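You operate a simulated robot arm through the tools that you are given. There is no shell and no other tool.

The job below is to be done with a simulated robot arm. You get a single attempt, and the scene is never put back.

TASK
Take the play out of the hatch hinge with one shim.
Fine: free the hinge clamp, thin shim back to its rest, fit the shim as thick as the play then shown, clamp shut. Where these are worked on the way, their far stop is far enough and under half their travel is too little: hinge clamp.

Only the result counts: the job must be done as asked and must still hold three seconds after the hand-in. Knocking over, shifting, dropping, spilling or breaking anything else fails it.

THE ROBOT
A 7-joint arm with a fingered hand, fixed in place. Base frame: the origin is on the floor under the middle of its stand, x ahead of it, y to its left, z up; the work surface is at about z = 860. Units: mm, rad, N and s.
With the tool pointing down near the work surface it reaches from about 360 to 840 mm from the base axis. Its first joint turns from -2.007 to 2.007 rad. Payload 5 kg.
Tool frame: the origin (TCP) lies between the finger pads and is the grasp point; the fingertips stand 32 mm ahead of it; z points along the fingers, y is the line along which they close. The gripper opens to 160 mm; its body begins 89 mm behind the TCP. The gripper is a hand of 4 fingers: y runs from the thumb to the fingers, the wrist lies at [0, 0, -267] in the tool frame.
Orientation is that of the tool frame in the base frame, as a unit quaternion [x, y, z, w]. With the fingers straight down and closing along the base's y, the tool's x points along the base's -x, its y along +y and its z along -z.

THE INTERFACE
- The arm moves only by the tool apply_moves. Its argument "deltas" is a list of rows, each a list of 6 numbers: the shift along the tool's x, y, z in mm, then the turn, a rotation vector about the tool's x, y, z in rad. In form: [[tx, ty, tz, ax, ay, az], ...]. A call has 1 to 20 rows; each row shifts and turns the commanded pose from where the row before left it, along the tool's axes as they then stand. A row lasts 0.2 s, in which the tool goes at most 50 mm and 0.15 rad; a call with a longer step from one row to the next is refused whole. A pose out of reach is approached as far as the arm can. The call stops where the force on the tool passes 40 N (or 10 N more than at its start, if that is more) or the arm is blocked; 0.2 s more then pass. In this call time passes only in rows, and 0.2 s behind the last. It gives the time, the measured TCP pose, the force on the tool (base axes), the opening and the grip force at its end, in the units of the frame above (readings bear some noise), with the torque about the TCP (base axes, N m) and any sound that the robot's microphone picked up.
- Cameras (640 x 400 px; columns grow to the right, rows downward): "scene" is fixed at [399.3, 649.9, 1636.5]; the picture's right is [-1.00, 0.00, 0.00], its down [0.00, 0.38, -0.93] and it looks along [-0.00, -0.93, -0.38] (base axes); focal length 326 px, centre (320, 200). "wrist" rides on the gripper at [80, -4, -114] in the tool frame; the picture's right is [0.05, 1.00, 0.00], its down [-0.82, 0.04, -0.58] and it looks along [-0.58, 0.03, 0.82] (tool axes); focal length 265 px, centre (320, 200). There is no depth. A picture from a camera that has moved, and an enlarged one, comes with that camera's place and axes in the base frame and with its lens.
- grab_frame(camera): a new picture of that camera. No time passes.
- slide_trunk(by): slides the trunk up (or, below 0, down) by that many mm; the arm rides with it, the base frame stays. It gives what a move gives, with no picture.
- set_fingers(finger1, finger2, finger3, thumb_bend): sets how far each is bent, from 0 (flat) to 1 (curled in); at 0.3 the hand is open as for a grip, at 0.7 the pads meet at the TCP. One left out holds its place. A second passes; each finger stops where it meets its share of the squeeze, and holds until it gets a number again. It is the only way to open and close the hand. It gives what a move gives, with no picture; readings hold the bend of each and the force on the fingers (four entries, about 0 where the hand has none), thumb and palm.
- zoom(camera, box): a new picture of the part [left, top, right, bottom] of that camera's present view, enlarged. No time passes.
- close_job(): hands the job in; it is judged then, once.

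Places have to be worked out from the pictures, the camera data and where the tool is seen. Open the gripper and draw the arm clear of the work before you hand the job in, unless the task says otherwise.

The tools are called after "Emit:" as a command line: name --pt "numbers of a row" for each row, then --argument value for the rest, lists and objects as JSON in quotes. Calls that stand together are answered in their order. apply_moves: Moves the arm, as the interface text tells. Its arguments: {"type":"object","properties":{"deltas":{"type":"array","items":{"type":"array","items":{"type":"number"}}}},"required":["deltas"]} The other tools are called the same way: slide_trunk (by) moves the trunk up or down; set_fingers (finger1, finger2, finger3, thumb_bend) moves the fingers one by one; grab_frame (camera) takes a picture; zoom (camera, box) takes an enlarged picture of a part of a camera's view; close_job () hands the job in.

At the start:

```text
t: 0.0
tcp_pos: [134.4, -544.3, 1190.4]
ee_rot: [0.0, 1.0, 0.0, 0.0]
contact_force: [0.1, -0.4, 0.2]
moment: [-0.02, 0.01, -0.02]
opening: 159.8
gripper_force: 0.0
shape: jaw
bend: [0.3, 0.3, 0.3, 0.3]
finger forces: [0.0, 0.1, 0.1, 0.1, 0.1, 0.0]
trunk travel left (down, up): [-850.0, 140.0]
```

scene: 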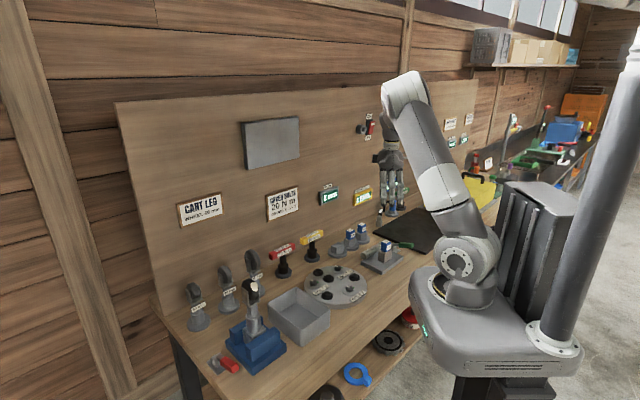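
wrist: 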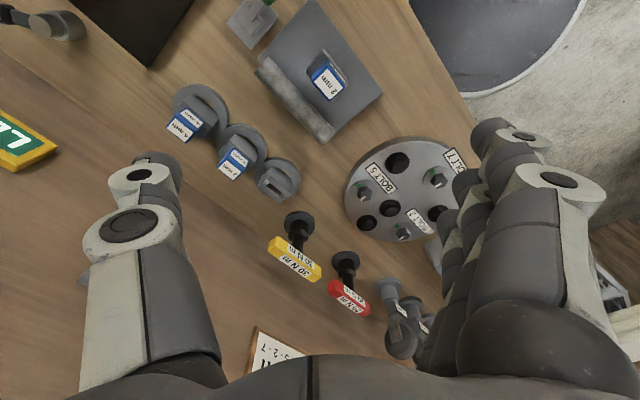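

I start by looking closely at the scene with zooms to find the hinge, shims and clamp.

Emit:
zoom --camera "scene" --box '[160, 220, 420, 390]'

Emit:
zoom --camera "scene" --box '[230, 170, 430, 295]'

Emit:
zoom --camera "scene" --box '[340, 80, 500, 240]'

Emit:
zoom --camera "wrist" --box '[140, 0, 400, 220]'

Emit:
zoom --camera "wrist" --box '[240, 120, 480, 380]'

```text
2.35 times, centred on (290, 305) of scene
camera zoom: at [399.3, 649.9, 1636.5], right [-1.0, 0.0, 0.0], down [0.0, 0.38, -0.93], along [0.0, -0.93, -0.38], focal length 768 px, centre (391, -47)
```

zoom: 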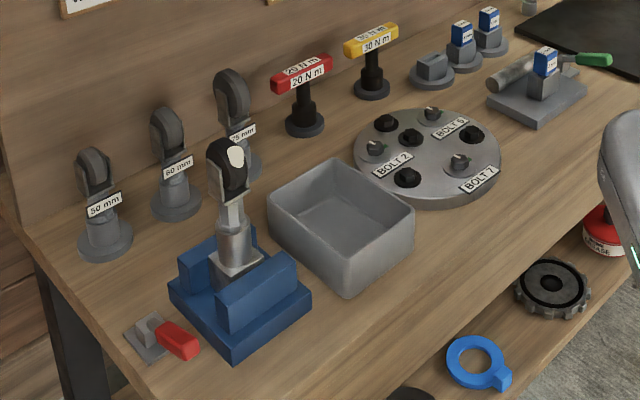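

```text
3.20 times, centred on (330, 232) of scene
camera zoom: at [399.3, 649.9, 1636.5], right [-1.0, 0.0, 0.0], down [0.0, 0.38, -0.93], along [0.0, -0.93, -0.38], focal length 1045 px, centre (288, 96)
```

zoom: 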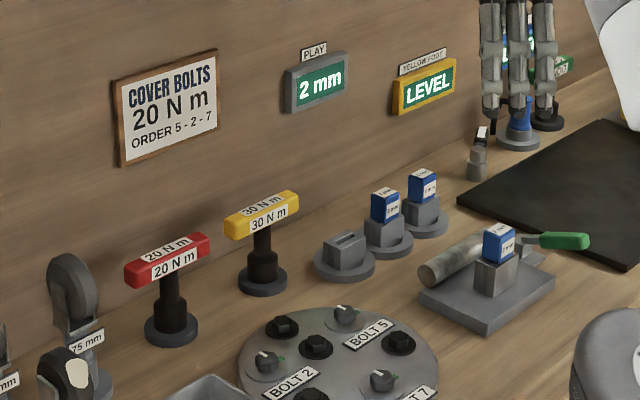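

```text
2.50 times, centred on (420, 160) of scene
camera zoom: at [399.3, 649.9, 1636.5], right [-1.0, 0.0, 0.0], down [0.0, 0.38, -0.93], along [0.0, -0.93, -0.38], focal length 816 px, centre (70, 300)
```

zoom: 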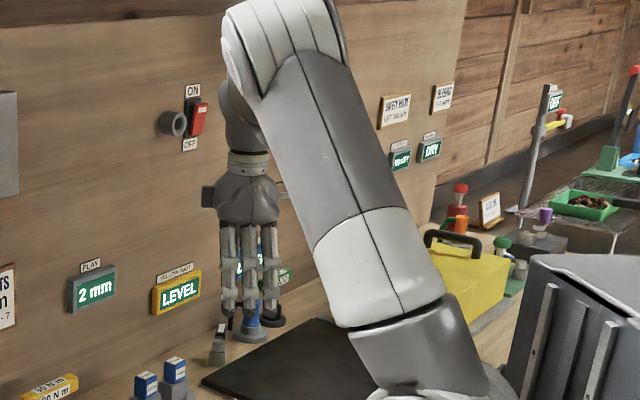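

```text
1.82 times, centred on (270, 110) of wrist
camera zoom: at [52.7, -548.5, 1302.8], right [-0.05, 1.0, 0.0], down [0.82, 0.04, 0.58], along [0.58, 0.03, -0.82], focal length 483 px, centre (411, 364)
```

zoom: 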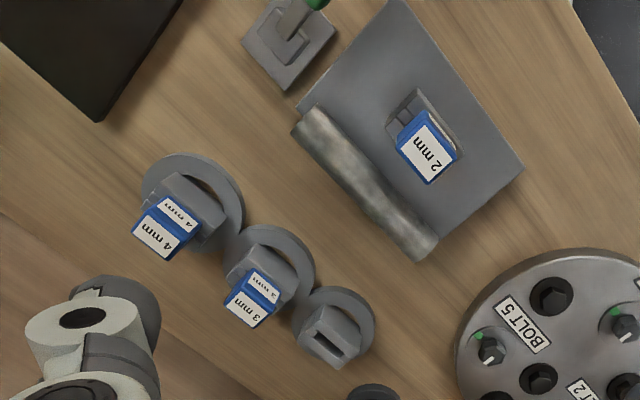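

```text
1.54 times, centred on (360, 250) of wrist
camera zoom: at [52.7, -548.5, 1302.8], right [-0.05, 1.0, 0.0], down [0.82, 0.04, 0.58], along [0.58, 0.03, -0.82], focal length 408 px, centre (258, 123)
```

zoom: 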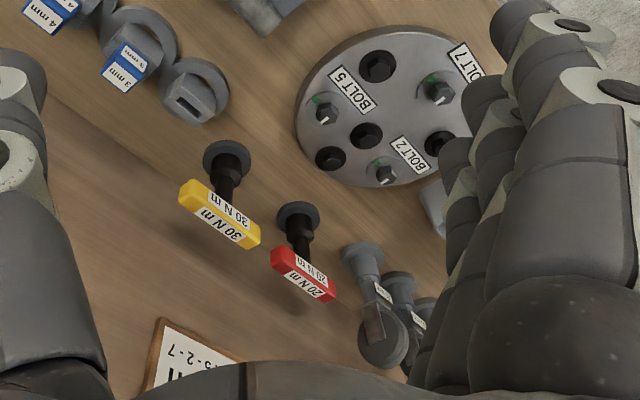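

The hinge (barrel with a 2 mm shim in it) lies nearly below the hand, at about (123, -542). The clamp lever with the green handle is beside it, and the 4 mm, 3 mm and empty 2 mm rests are near the board. I zoom in further on each.

Emit:
zoom --camera "wrist" --box '[220, 0, 400, 112]'

Emit:
zoom --camera "wrist" --box '[150, 70, 310, 210]'

Emit:
zoom --camera "scene" --box '[350, 225, 430, 285]'

Emit:
zoom --camera "scene" --box '[315, 210, 395, 270]'

Emit:
zoom --camera "scene" --box '[310, 170, 400, 220]'

```text
3.56 times, centred on (310, 56) of wrist
camera zoom: at [52.7, -548.5, 1302.8], right [-0.05, 1.0, 0.0], down [0.82, 0.04, 0.58], along [0.58, 0.03, -0.82], focal length 944 px, centre (356, 712)
```

zoom: 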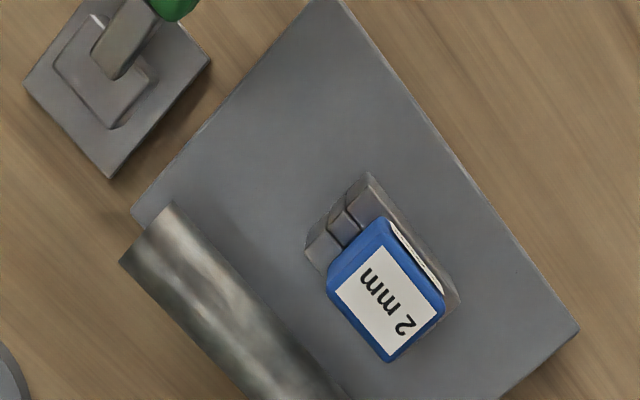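

```text
2.86 times, centred on (230, 140) of wrist
camera zoom: at [52.7, -548.5, 1302.8], right [-0.05, 1.0, 0.0], down [0.82, 0.04, 0.58], along [0.58, 0.03, -0.82], focal length 758 px, centre (577, 371)
```

zoom: 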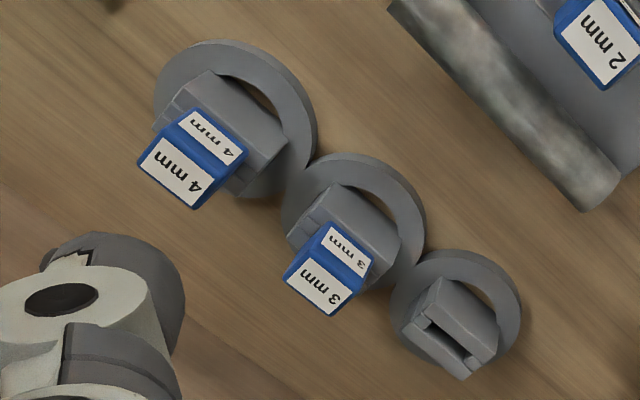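

```text
6.67 times, centred on (390, 255) of scene
camera zoom: at [399.3, 649.9, 1636.5], right [-1.0, 0.0, 0.0], down [0.0, 0.38, -0.93], along [0.0, -0.93, -0.38], focal length 2177 px, centre (-147, -167)
```

zoom: 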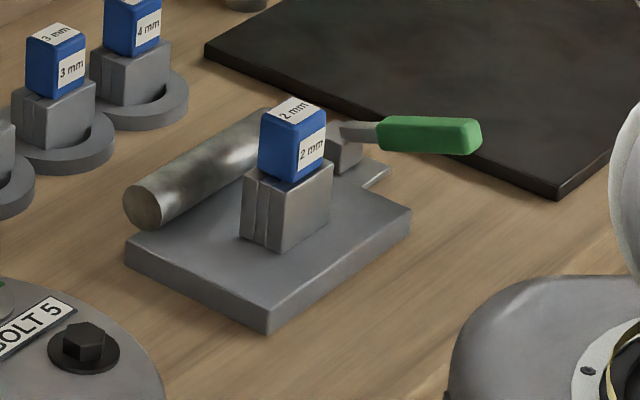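

```text
6.67 times, centred on (355, 240) of scene
camera zoom: at [399.3, 649.9, 1636.5], right [-1.0, 0.0, 0.0], down [0.0, 0.38, -0.93], along [0.0, -0.93, -0.38], focal length 2177 px, centre (87, -67)
```

zoom: 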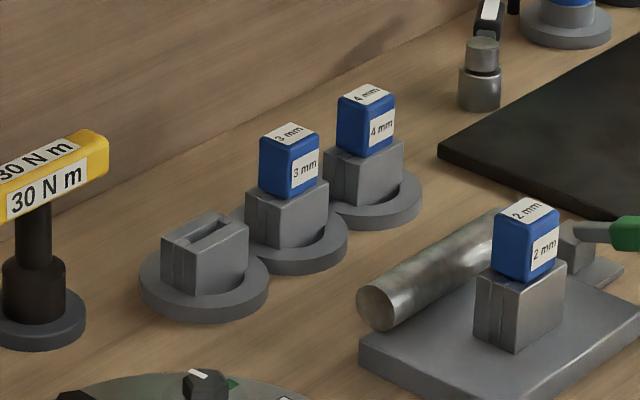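

```text
7.11 times, centred on (355, 195) of scene
camera zoom: at [399.3, 649.9, 1636.5], right [-1.0, 0.0, 0.0], down [0.0, 0.38, -0.93], along [0.0, -0.93, -0.38], focal length 2322 px, centre (71, 236)
```

zoom: 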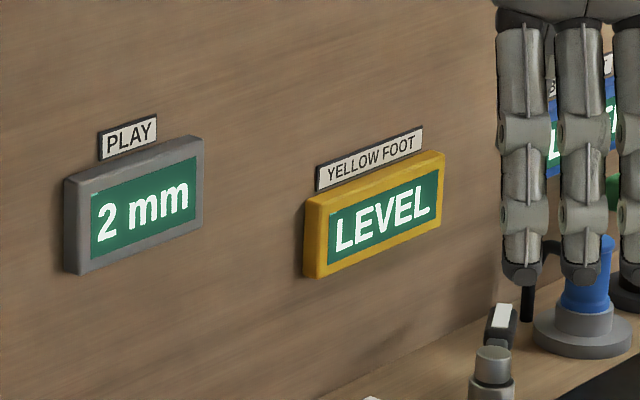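

The play display reads 2 mm with the 2 mm shim in place. I shift the hand along base -x, at this safe height, to get a clear wrist view of the clamp lever.

Emit:
apply_moves --pt "40 0 0 0 0 0" --pt "40 0 0 0 0 0" --pt "40 0 0 0 0 0"

Emit:
grab_frame --camera "wrist"

Emit:
grab_frame --camera "scene"

```text
t: 0.8
tcp_pos: [13.9, -543.9, 1190.5]
ee_rot: [0.0, 1.0, 0.001, 0.001]
contact_force: [0.0, 1.1, 0.4]
moment: [-0.01, -0.03, 0.0]
opening: 159.6
gripper_force: 0.1
shape: jaw
bend: [0.3, 0.3, 0.3, 0.3]
finger forces: [0.0, 0.0, 0.0, 0.0, 0.0, 0.0]
trunk travel left (down, up): [-850.0, 140.0]
```

```text
taken
camera wrist: at [-67.8, -548.9, 1302.3], right [-0.05, 1.0, 0.0], down [0.81, 0.04, 0.58], along [0.58, 0.03, -0.82], focal length 265 px, centre (320, 200)
```

wrist: 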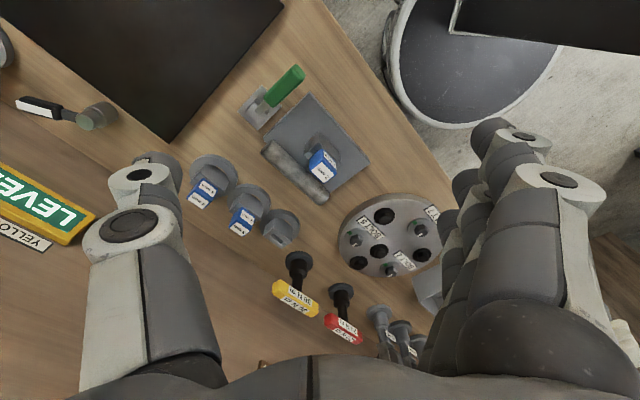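

```text
taken
```

scene: 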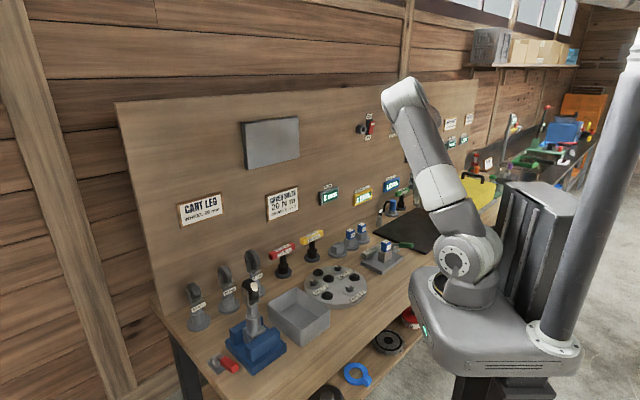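

Emit:
zoom --camera "wrist" --box '[220, 50, 380, 210]'

Emit:
zoom --camera "wrist" --box '[230, 55, 320, 135]'

Emit:
zoom --camera "scene" --box '[370, 225, 430, 270]'

Emit:
zoom --camera "scene" --box '[200, 340, 260, 385]'

```text
2.50 times, centred on (300, 130) of wrist
camera zoom: at [-67.8, -548.9, 1302.3], right [-0.05, 1.0, 0.0], down [0.81, 0.04, 0.58], along [0.58, 0.03, -0.82], focal length 664 px, centre (370, 375)
```

zoom: 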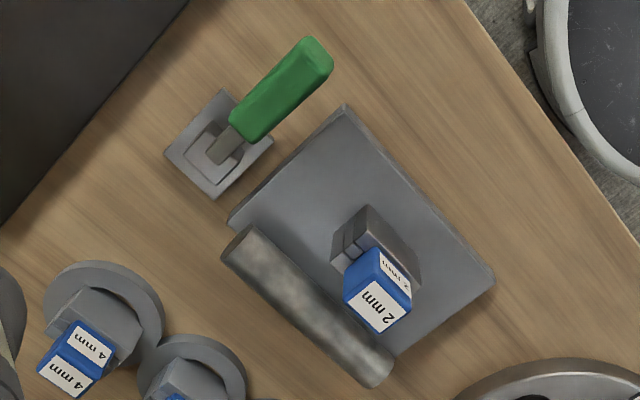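

```text
5.00 times, centred on (275, 95) of wrist
camera zoom: at [-67.8, -548.9, 1302.3], right [-0.05, 1.0, 0.0], down [0.81, 0.04, 0.58], along [0.58, 0.03, -0.82], focal length 1327 px, centre (545, 725)
```

zoom: 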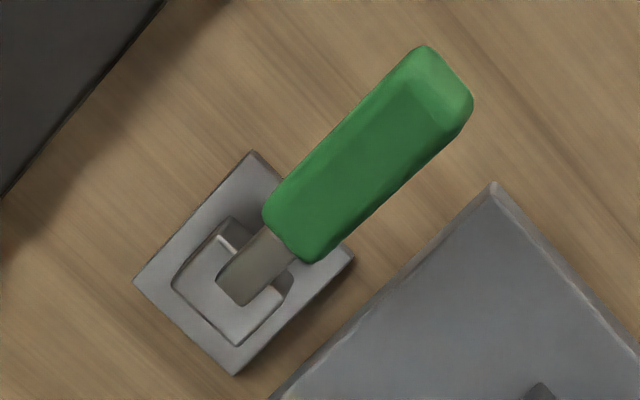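

```text
8.89 times, centred on (400, 248) of scene
camera zoom: at [399.3, 649.9, 1636.5], right [-1.0, 0.0, 0.0], down [0.0, 0.38, -0.93], along [0.0, -0.93, -0.38], focal length 2903 px, centre (-391, -222)
```

zoom: 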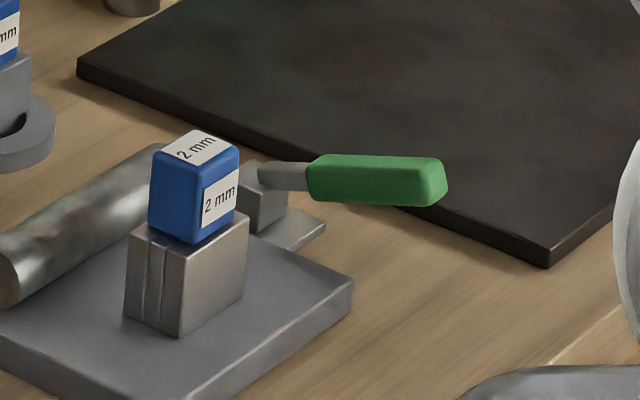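

```text
8.89 times, centred on (230, 362) of scene
camera zoom: at [399.3, 649.9, 1636.5], right [-1.0, 0.0, 0.0], down [0.0, 0.38, -0.93], along [0.0, -0.93, -0.38], focal length 2903 px, centre (1120, -1244)
```

zoom: 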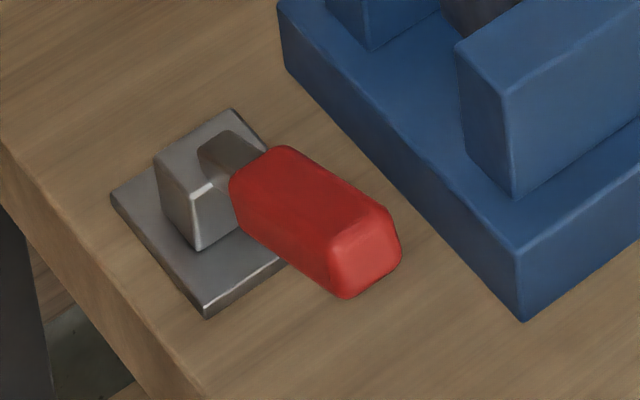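

Triangulating the two views puts the lever root at about (66, -637, 890) and the handle tip at about (-2, -572, 925), so the lever tilts up about 20° and points toward the bench front. I move above the lever and turn the hand about 44° so that it closes across the handle, then look again.

Emit:
apply_moves --pt "-4 -25 20 0 0 0.128" --pt "0 -25 20 0 0 0.128" --pt "0 0 0 0 0 0.128" --pt "0 0 0 0 0 0.128" --pt "0 0 0 0 0 0.128" --pt "0 0 0 0 0 0.128"

Emit:
grab_frame --camera "wrist"

Emit:
grab_frame --camera "scene"

```text
t: 2.2
tcp_pos: [14.6, -593.0, 1148.8]
ee_rot: [0.375, 0.927, 0.0, 0.0]
contact_force: [-0.4, 0.9, -0.2]
moment: [0.0, -0.01, 0.0]
opening: 160.0
gripper_force: 0.0
shape: jaw
bend: [0.3, 0.3, 0.3, 0.3]
finger forces: [0.0, 0.0, 0.1, 0.0, 0.0, 0.0]
trunk travel left (down, up): [-850.0, 140.0]
```

```text
taken
camera wrist: at [-46.1, -541.5, 1262.3], right [0.66, 0.75, 0.0], down [0.62, -0.54, 0.58], along [0.44, -0.38, -0.82], focal length 265 px, centre (320, 200)
```

wrist: 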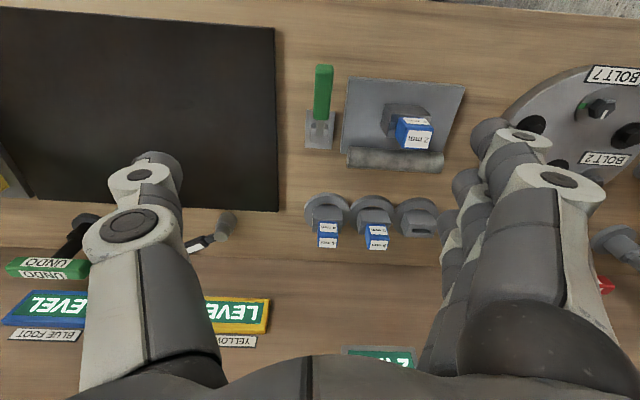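

```text
taken
```

scene: 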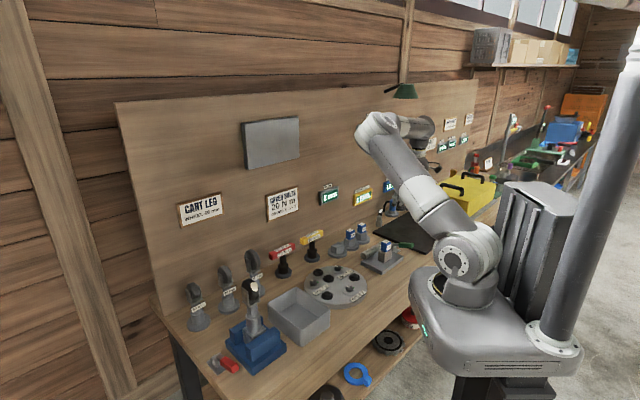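

The view is now squared to the bench. I zoom in on the clamp, the hinge and the rests from this pose.

Emit:
zoom --camera "wrist" --box '[290, 50, 480, 180]'

Emit:
zoom --camera "wrist" --box '[290, 55, 360, 160]'

Emit:
zoom --camera "wrist" --box '[295, 180, 445, 260]'

Emit:
zoom --camera "wrist" --box '[330, 60, 480, 180]'

```text
3.08 times, centred on (385, 115) of wrist
camera zoom: at [-46.1, -541.5, 1262.3], right [0.66, 0.75, 0.0], down [0.62, -0.54, 0.58], along [0.44, -0.38, -0.82], focal length 817 px, centre (120, 462)
```

zoom: 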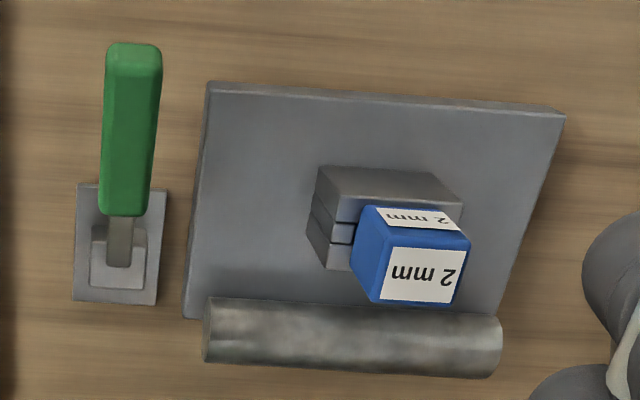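

```text
3.81 times, centred on (325, 108) of wrist
camera zoom: at [-46.1, -541.5, 1262.3], right [0.66, 0.75, 0.0], down [0.62, -0.54, 0.58], along [0.44, -0.38, -0.82], focal length 1011 px, centre (301, 552)
```

zoom: 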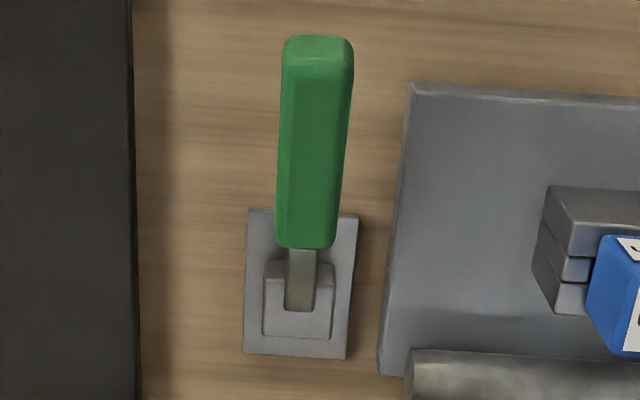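

```text
4.27 times, centred on (370, 220) of wrist
camera zoom: at [-46.1, -541.5, 1262.3], right [0.66, 0.75, 0.0], down [0.62, -0.54, 0.58], along [0.44, -0.38, -0.82], focal length 1132 px, centre (107, 115)
```

zoom: 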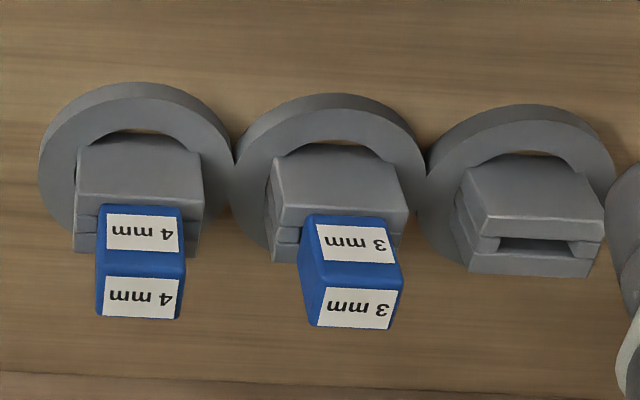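

```text
3.33 times, centred on (405, 120) of wrist
camera zoom: at [-46.1, -541.5, 1262.3], right [0.66, 0.75, 0.0], down [0.62, -0.54, 0.58], along [0.44, -0.38, -0.82], focal length 885 px, centre (37, 467)
```

zoom: 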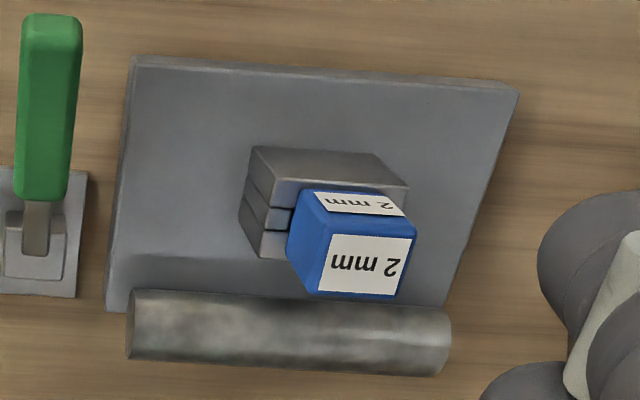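

In bench coordinates the lever lies in one plane, with its pivot on the clamp block and its handle about 20 mm wide. The shim handle in the hinge tops out at about z = 964. Before going in, I pre-shape the hand to a smaller opening in free air and look at the finger geometry.

Emit:
set_fingers --finger1 0.5 --finger2 0.5 --finger3 0.5 --thumb_bend 0.5

Emit:
grab_frame --camera "wrist"

Emit:
zoom --camera "scene" --box '[370, 90, 470, 210]'

```text
t: 3.2
tcp_pos: [15.3, -594.7, 1149.1]
ee_rot: [0.375, 0.927, 0.0, 0.0]
contact_force: [-0.9, -0.1, -0.3]
moment: [-0.02, 0.0, 0.02]
opening: 92.3
gripper_force: 0.1
shape: fingers
bend: [0.5, 0.5, 0.5, 0.5]
finger forces: [0.1, 0.1, 0.1, 0.0, 0.0, 0.0]
trunk travel left (down, up): [-850.0, 140.0]
```

```text
taken
camera wrist: at [-46.6, -541.3, 1262.5], right [0.66, 0.75, 0.0], down [0.62, -0.54, 0.58], along [0.44, -0.38, -0.82], focal length 265 px, centre (320, 200)
```

wrist: 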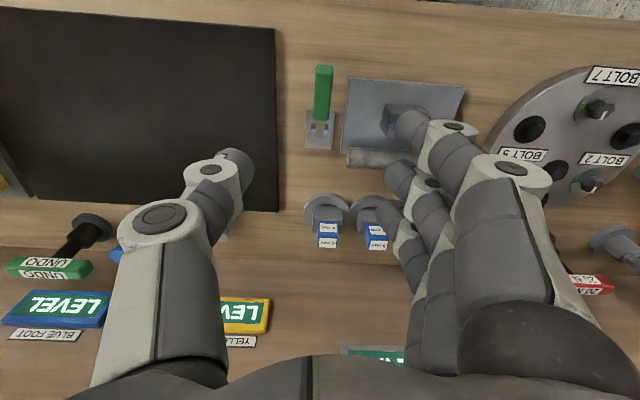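

```text
3.33 times, centred on (420, 150) of scene
camera zoom: at [399.3, 649.9, 1636.5], right [-1.0, 0.0, 0.0], down [0.0, 0.38, -0.93], along [0.0, -0.93, -0.38], focal length 1088 px, centre (-13, 367)
```

zoom: 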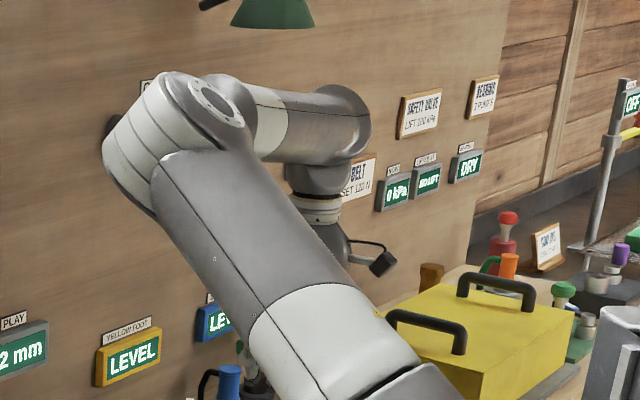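

At bend 0.5 the opening is 92 mm, and the fingers sit at tool x of about ±30 and 0 with their tips about 32 mm ahead. The lever plane is about 4 mm to +y of the tool, so I shift and descend partway, staying above the handle, and check.

Emit:
apply_moves --pt "0 4 40 0 0 0" --pt "0 0 45 0 0 0" --pt "0 0 45 0 0 0" --pt "0 0 40 0 0 0"

Emit:
grab_frame --camera "wrist"

Emit:
zoom --camera "scene" --box '[340, 180, 460, 280]'

```text
t: 4.2
tcp_pos: [16.3, -590.4, 979.9]
ee_rot: [0.375, 0.927, 0.0, 0.0]
contact_force: [-0.7, 0.7, -0.1]
moment: [0.04, 0.02, -0.02]
opening: 92.0
gripper_force: 0.1
shape: fingers
bend: [0.5, 0.5, 0.5, 0.5]
finger forces: [0.1, 0.0, 0.0, 0.1, 0.0, 0.0]
trunk travel left (down, up): [-850.0, 140.0]
```

```text
taken
camera wrist: at [-44.4, -538.2, 1092.8], right [0.66, 0.75, 0.0], down [0.62, -0.54, 0.58], along [0.43, -0.38, -0.82], focal length 265 px, centre (320, 200)
```

wrist: 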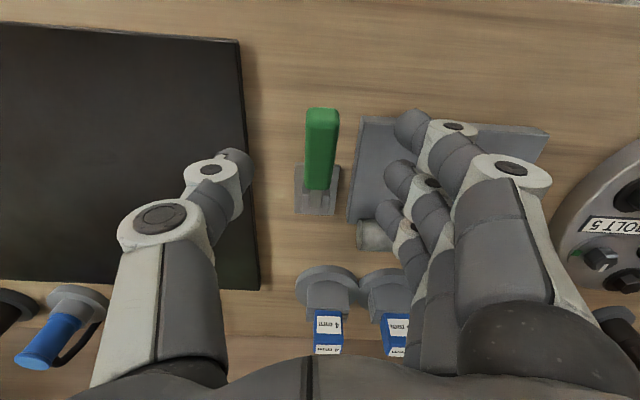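

```text
4.00 times, centred on (400, 230) of scene
camera zoom: at [399.3, 649.9, 1636.5], right [-1.0, 0.0, 0.0], down [0.0, 0.38, -0.93], along [0.0, -0.93, -0.38], focal length 1306 px, centre (0, 80)
```

zoom: 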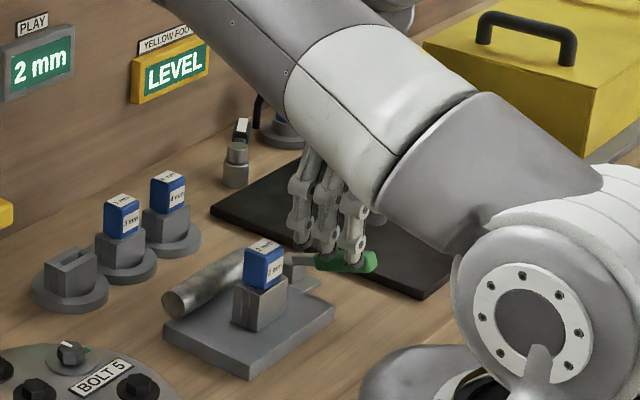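

The lever is centred between thumb and fingers, with at least 15 mm of clearance to the hinge shim. I go down to TCP z of about 921, so the pads straddle the handle.

Emit:
apply_moves --pt "0 0 30 0 0 0" --pt "0 0 29 0 0 0"

Emit:
grab_frame --camera "wrist"

Emit:
zoom --camera "scene" --box '[350, 200, 430, 270]'

```text
t: 4.8
tcp_pos: [18.2, -590.9, 920.5]
ee_rot: [0.374, 0.928, 0.0, 0.0]
contact_force: [0.0, -1.4, 0.1]
moment: [0.0, -0.03, 0.01]
opening: 92.0
gripper_force: 0.3
shape: fingers
bend: [0.5, 0.5, 0.5, 0.5]
finger forces: [0.1, 0.2, 0.2, 0.1, 0.0, 0.1]
trunk travel left (down, up): [-850.0, 140.0]
```

```text
taken
camera wrist: at [-43.9, -538.4, 1033.5], right [0.66, 0.75, 0.0], down [0.62, -0.54, 0.58], along [0.44, -0.38, -0.82], focal length 265 px, centre (320, 200)
```

wrist: 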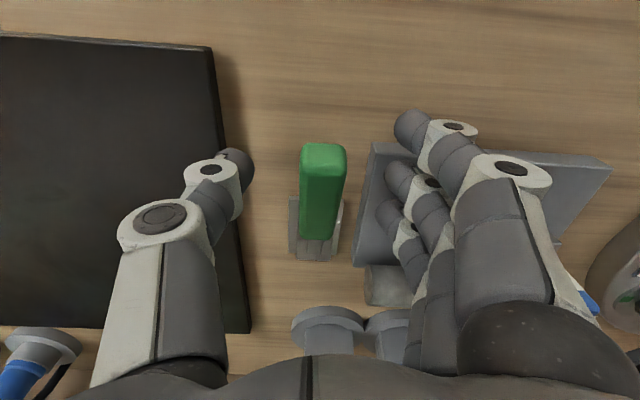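

```text
5.71 times, centred on (390, 235) of scene
camera zoom: at [399.3, 649.9, 1636.5], right [-1.0, 0.0, 0.0], down [0.0, 0.38, -0.93], along [0.0, -0.93, -0.38], focal length 1866 px, centre (-80, 0)
```

zoom: 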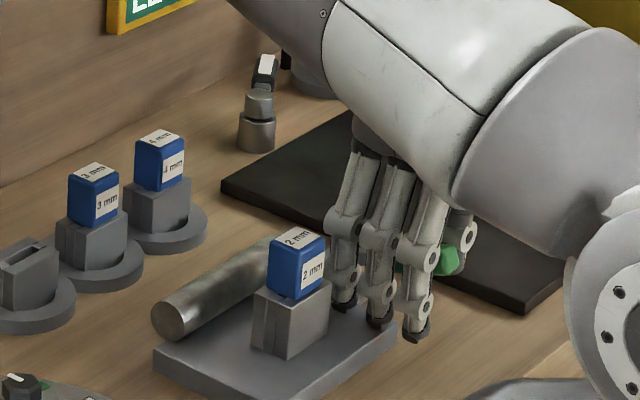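

The handle sits between the thumb and the middle finger. I close the middle finger and the thumb on it.

Emit:
set_fingers --finger2 0.7 --thumb_bend 0.7

Emit:
grab_frame --camera "wrist"

```text
t: 5.8
tcp_pos: [18.0, -589.7, 920.6]
ee_rot: [0.375, 0.927, 0.001, 0.0]
contact_force: [-2.8, -3.3, -2.1]
moment: [-0.04, 0.05, 0.02]
opening: 61.1
gripper_force: 4.2
shape: fingers
bend: [0.5, 0.67, 0.5, 0.68]
finger forces: [0.0, 2.6, 0.1, 0.0, 6.5, 0.0]
trunk travel left (down, up): [-850.0, 140.0]
```

```text
taken
camera wrist: at [-44.2, -538.7, 1033.5], right [0.66, 0.75, 0.0], down [0.62, -0.54, 0.58], along [0.44, -0.38, -0.82], focal length 265 px, centre (320, 200)
```

wrist: 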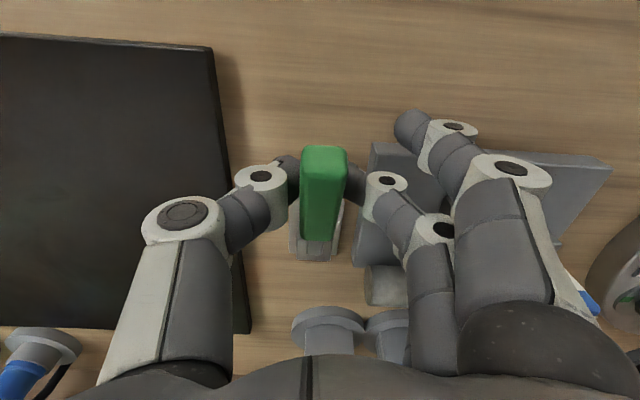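

The middle finger and thumb touch the handle with light forces (2.6 N and 6.5 N). I tighten them for a firmer grip.

Emit:
set_fingers --finger2 0.9 --thumb_bend 0.9

```text
t: 6.8
tcp_pos: [17.5, -592.2, 920.9]
ee_rot: [0.374, 0.927, 0.0, 0.001]
contact_force: [-10.4, -11.2, -1.3]
moment: [0.18, -0.22, -0.1]
opening: 46.6
gripper_force: 6.1
shape: fingers
bend: [0.5, 0.85, 0.5, 0.84]
finger forces: [0.1, 0.0, 1.3, 0.0, 11.2, 0.1]
trunk travel left (down, up): [-850.0, 140.0]
```

The bends went well past the contact point and finger 2 now reads zero force, so something slipped. I look.

Emit:
grab_frame --camera "wrist"

Emit:
zoom --camera "wrist" --box '[220, 110, 460, 290]'

Emit:
zoom --camera "scene" --box '[350, 200, 430, 270]'

```text
taken
camera wrist: at [-45.2, -539.6, 1033.4], right [0.66, 0.75, 0.0], down [0.62, -0.54, 0.58], along [0.44, -0.38, -0.82], focal length 265 px, centre (320, 200)
```

wrist: 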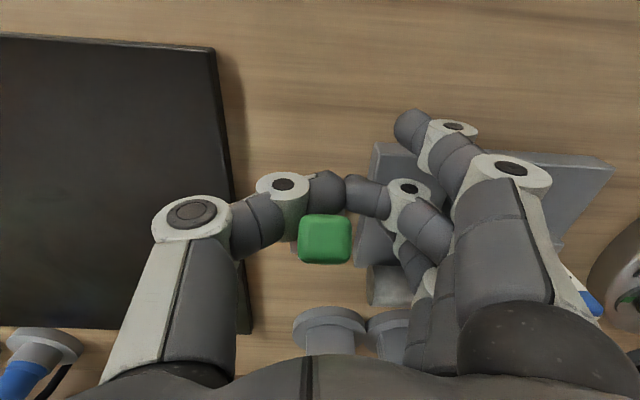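

```text
2.22 times, centred on (340, 200) of wrist
camera zoom: at [-45.2, -539.6, 1033.4], right [0.66, 0.75, 0.0], down [0.62, -0.54, 0.58], along [0.44, -0.38, -0.82], focal length 590 px, centre (276, 200)
```

zoom: 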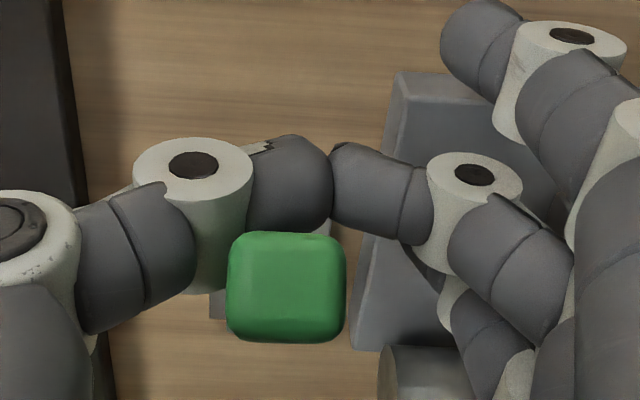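

```text
5.71 times, centred on (390, 235) of scene
camera zoom: at [399.3, 649.9, 1636.5], right [-1.0, 0.0, 0.0], down [0.0, 0.38, -0.93], along [0.0, -0.93, -0.38], focal length 1866 px, centre (-80, 0)
```

zoom: 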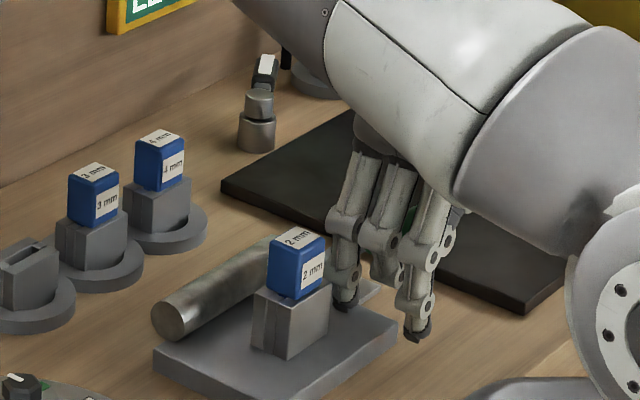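

The fingers slipped under the handle and swung the lever up to about 45°, so it is a hinged toggle that turns upward with little effort. The closed finger and thumb are now on its underside, and I use them to push the lever further up and over toward the board, watching the force.

Emit:
apply_moves --pt "0 0 -15 0 0 0" --pt "-10 0 -10 0 0 0" --pt "-15 0 0 0 0 0"

Emit:
grab_frame --camera "wrist"

Emit:
zoom --camera "scene" --box '[350, 180, 430, 270]'

```text
t: 7.6
tcp_pos: [36.2, -608.5, 945.7]
ee_rot: [0.375, 0.927, 0.0, 0.0]
contact_force: [-1.4, 1.6, 1.0]
moment: [-0.02, 0.01, -0.01]
opening: 42.7
gripper_force: 0.1
shape: fingers
bend: [0.5, 0.88, 0.5, 0.86]
finger forces: [0.0, 0.1, 0.1, 0.0, 1.6, 0.0]
trunk travel left (down, up): [-850.0, 140.0]
```

```text
taken
camera wrist: at [-25.9, -556.1, 1058.6], right [0.66, 0.75, 0.0], down [0.62, -0.54, 0.58], along [0.44, -0.38, -0.82], focal length 265 px, centre (320, 200)
```

wrist: 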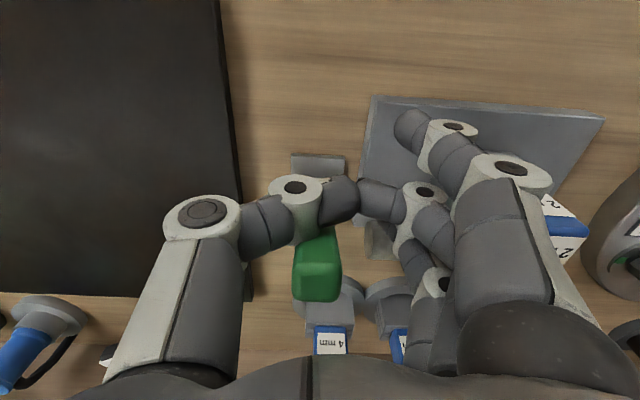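

```text
4.44 times, centred on (390, 225) of scene
camera zoom: at [399.3, 649.9, 1636.5], right [-1.0, 0.0, 0.0], down [0.0, 0.38, -0.93], along [0.0, -0.93, -0.38], focal length 1451 px, centre (9, 89)
```

zoom: 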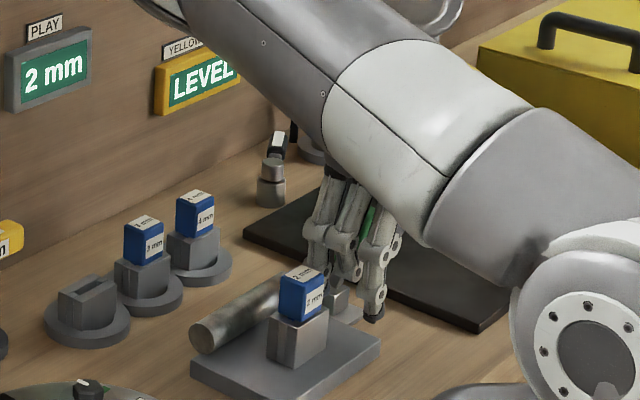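

The lever is now at about 70–75° with little resistance. I keep pushing toward the board in small steps.

Emit:
apply_moves --pt "-12 0 0 0 0 0" --pt "-12 0 0 0 0 0"

Emit:
grab_frame --camera "wrist"

```text
t: 8.2
tcp_pos: [49.4, -622.3, 945.5]
ee_rot: [0.375, 0.927, 0.0, -0.003]
contact_force: [-12.1, 11.4, 3.5]
moment: [0.55, 0.19, 0.94]
opening: 42.6
gripper_force: 8.2
shape: fingers
bend: [0.5, 0.88, 0.49, 0.86]
finger forces: [0.1, 0.1, 16.3, 0.0, 0.0, 0.0]
trunk travel left (down, up): [-850.0, 140.0]
```

```text
taken
camera wrist: at [-12.8, -570.9, 1059.4], right [0.66, 0.75, 0.0], down [0.62, -0.54, 0.57], along [0.43, -0.38, -0.82], focal length 265 px, centre (320, 200)
```

wrist: 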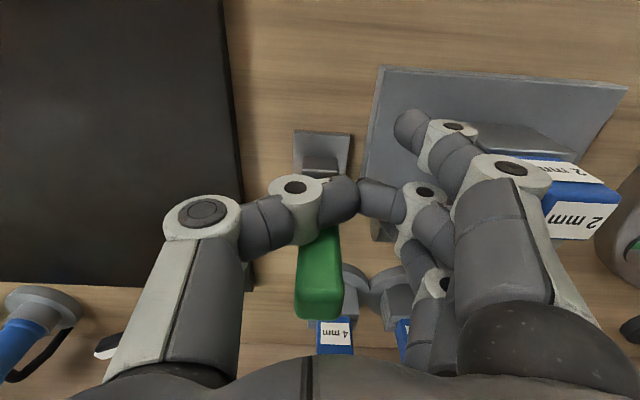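

Finger 3 is pressing with 16 N on something, most likely the hinge barrel. I back off at once and raise the hand so the open fingers clear the barrel.

Emit:
apply_moves --pt "10 0 0 0 0 0" --pt "0 0 -14 0 0 0" --pt "0 0 -14 0 0 0"

Emit:
grab_frame --camera "wrist"

Emit:
zoom --camera "scene" --box '[320, 170, 430, 270]'

```text
t: 9.0
tcp_pos: [47.1, -618.1, 974.5]
ee_rot: [0.375, 0.927, 0.0, 0.0]
contact_force: [0.6, 0.4, 0.2]
moment: [0.0, 0.0, 0.0]
opening: 42.4
gripper_force: 0.0
shape: fingers
bend: [0.5, 0.88, 0.5, 0.86]
finger forces: [0.0, 0.1, 0.1, 0.0, 0.0, 0.0]
trunk travel left (down, up): [-850.0, 140.0]
```

```text
taken
camera wrist: at [-15.4, -565.6, 1087.0], right [0.66, 0.75, 0.0], down [0.62, -0.54, 0.58], along [0.44, -0.38, -0.82], focal length 265 px, centre (320, 200)
```

wrist: 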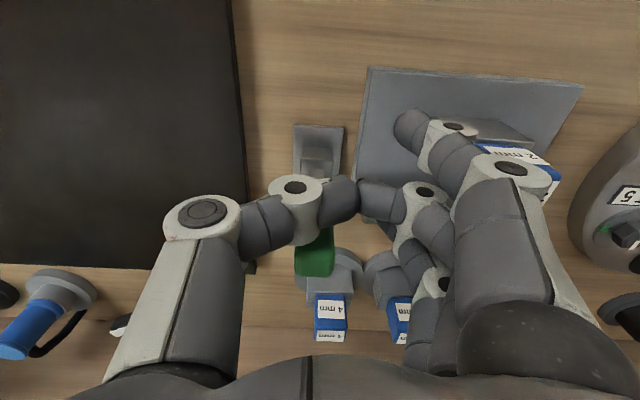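

```text
4.00 times, centred on (375, 220) of scene
camera zoom: at [399.3, 649.9, 1636.5], right [-1.0, 0.0, 0.0], down [0.0, 0.38, -0.93], along [0.0, -0.93, -0.38], focal length 1306 px, centre (100, 120)
```

zoom: 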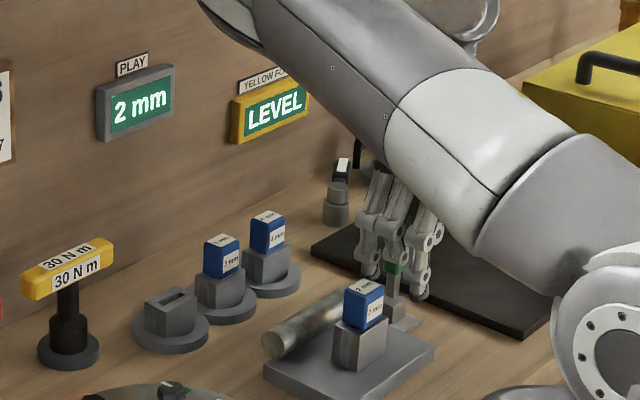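

With the hand raised, the fingers clear the barrel and the lever looks nearly vertical. I continue pushing it past vertical in small steps.

Emit:
apply_moves --pt "-10 0 0 0 0 0" --pt "-10 0 0 0 0 0"

Emit:
grab_frame --camera "wrist"

Emit:
zoom --camera "scene" --box '[350, 200, 430, 270]'

```text
t: 9.6
tcp_pos: [52.0, -627.6, 974.2]
ee_rot: [0.377, 0.926, 0.002, -0.003]
contact_force: [-23.1, 30.3, -3.3]
moment: [-0.24, -0.19, -0.33]
opening: 42.3
gripper_force: 19.1
shape: fingers
bend: [0.5, 0.89, 0.5, 0.86]
finger forces: [0.0, 0.1, 0.0, 0.0, 37.4, 0.0]
trunk travel left (down, up): [-850.0, 140.0]
```

```text
taken
camera wrist: at [-8.3, -574.6, 1087.6], right [0.66, 0.75, 0.0], down [0.62, -0.54, 0.57], along [0.43, -0.38, -0.82], focal length 265 px, centre (320, 200)
```

wrist: 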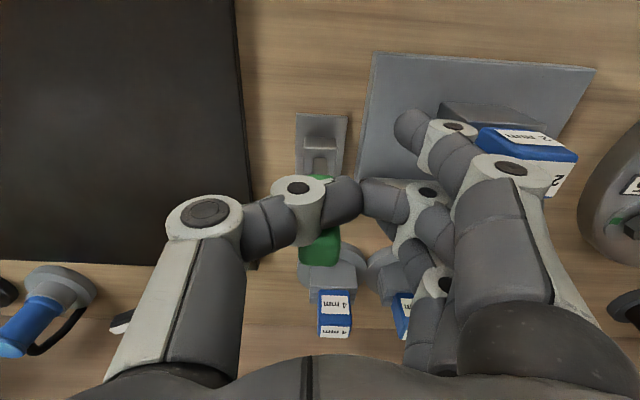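

```text
5.71 times, centred on (390, 235) of scene
camera zoom: at [399.3, 649.9, 1636.5], right [-1.0, 0.0, 0.0], down [0.0, 0.38, -0.93], along [0.0, -0.93, -0.38], focal length 1866 px, centre (-80, 0)
```

zoom: 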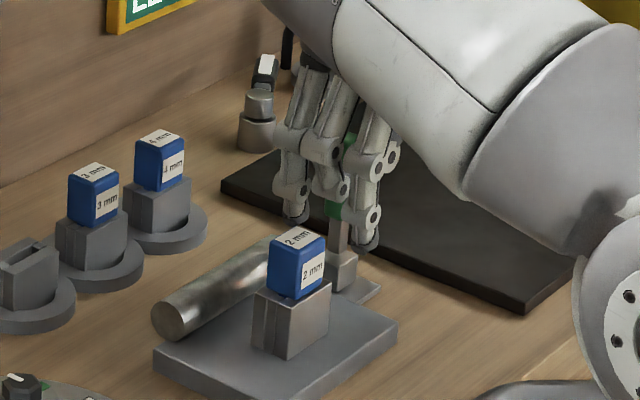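

The thumb reads 37 N straight against the lever, which is now about vertical, so that is the far stop. I back off and rise clear, then check that the lever stays up.

Emit:
apply_moves --pt "15 0 0 0 0 0" --pt "20 0 0 0 0 0" --pt "20 0 -10 0 0 0" --pt "0 0 -45 0 0 0" --pt "0 0 -45 0 0 0" --pt "0 0 -45 0 0 0"

Emit:
set_fingers --finger1 0.5 --finger2 0.5 --finger3 0.5 --thumb_bend 0.5

Emit:
grab_frame --camera "wrist"

Emit:
zoom --camera "scene" --box '[310, 170, 430, 270]'

```text
t: 11.0
tcp_pos: [20.7, -593.4, 1119.8]
ee_rot: [0.375, 0.927, 0.0, 0.001]
contact_force: [-1.1, 0.4, -0.5]
moment: [-0.03, -0.01, 0.0]
opening: 42.6
gripper_force: 0.0
shape: fingers
bend: [0.5, 0.89, 0.5, 0.86]
finger forces: [0.0, 0.0, 0.1, 0.0, 0.0, 0.0]
trunk travel left (down, up): [-850.0, 140.0]
```

```text
t: 12.0
tcp_pos: [20.9, -594.1, 1119.0]
ee_rot: [0.375, 0.927, 0.0, 0.0]
contact_force: [0.0, 0.4, -0.2]
moment: [0.02, 0.0, 0.03]
opening: 91.1
gripper_force: 0.0
shape: fingers
bend: [0.5, 0.5, 0.5, 0.5]
finger forces: [0.0, 0.0, 0.0, 0.1, 0.1, 0.0]
trunk travel left (down, up): [-850.0, 140.0]
```

```text
taken
camera wrist: at [-40.9, -542.4, 1231.7], right [0.66, 0.75, 0.0], down [0.62, -0.54, 0.58], along [0.44, -0.38, -0.82], focal length 265 px, centre (320, 200)
```

wrist: 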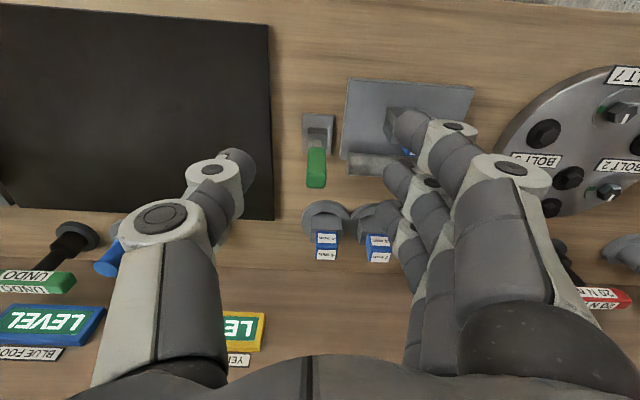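

```text
4.00 times, centred on (370, 220) of scene
camera zoom: at [399.3, 649.9, 1636.5], right [-1.0, 0.0, 0.0], down [0.0, 0.38, -0.93], along [0.0, -0.93, -0.38], focal length 1306 px, centre (120, 120)
```

zoom: 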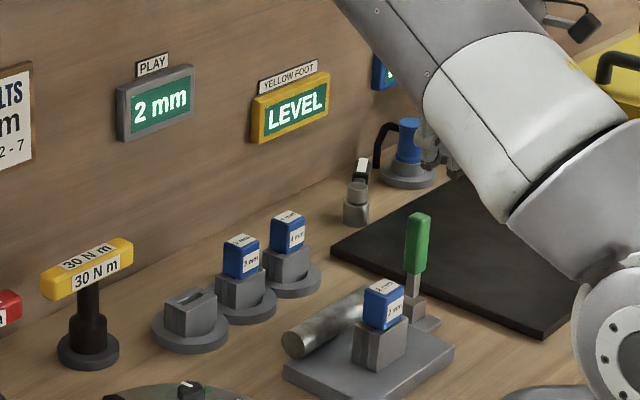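

The lever now stands upright at its far stop, so the clamp is free. Next I move over the hinge shim at about (124, -534) and turn the hand so it closes front-to-back across the shim.

Emit:
apply_moves --pt "-10.8 38.2 0 0 0 0" --pt "-10.8 38.2 0 0 0 0" --pt "-10.8 38.2 0 0 0 0" --pt "0 0 0 0 0 -0.1309" --pt "0 0 0 0 0 -0.1309" --pt "0 0 0 0 0 -0.1309" --pt "0 0 0 0 0 -0.1309" --pt "0 0 0 0 0 -0.1309" --pt "0 0 0 0 0 -0.1309" --pt "0 0 0 0 0 -0.1309" --pt "0 0 0 0 0 -0.1309" --pt "0 0 0 0 0 -0.1309" --pt "0 0 0 0 0 -0.1309" --pt "0 0 0 0 0 -0.1309" --pt "0 0 0 0 0 -0.1309"

Emit:
grab_frame --camera "wrist"

Emit:
zoom --camera "wrist" --box '[250, 60, 410, 160]'

```text
t: 15.2
tcp_pos: [124.1, -532.8, 1119.0]
ee_rot: [-0.393, 0.919, 0.0, 0.0]
contact_force: [0.4, 0.5, -0.1]
moment: [0.01, 0.03, 0.01]
opening: 91.5
gripper_force: 0.1
shape: fingers
bend: [0.5, 0.5, 0.5, 0.5]
finger forces: [0.2, 0.0, 0.0, 0.0, 0.0, 0.0]
trunk travel left (down, up): [-850.0, 140.0]
```

```text
taken
camera wrist: at [69.8, -594.8, 1231.8], right [-0.76, 0.65, 0.0], down [0.53, 0.62, 0.58], along [0.38, 0.44, -0.82], focal length 265 px, centre (320, 200)
```

wrist: 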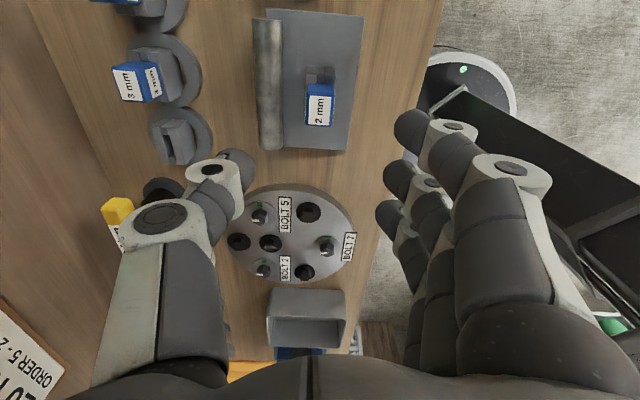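

```text
4.00 times, centred on (330, 110) of wrist
camera zoom: at [69.8, -594.8, 1231.8], right [-0.76, 0.65, 0.0], down [0.53, 0.62, 0.58], along [0.38, 0.44, -0.82], focal length 1062 px, centre (280, 560)
```

zoom: 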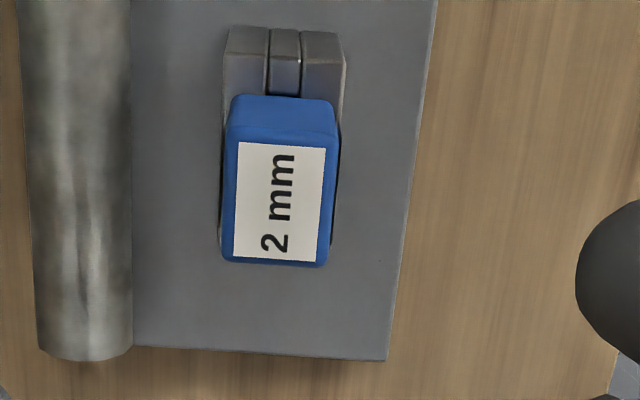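

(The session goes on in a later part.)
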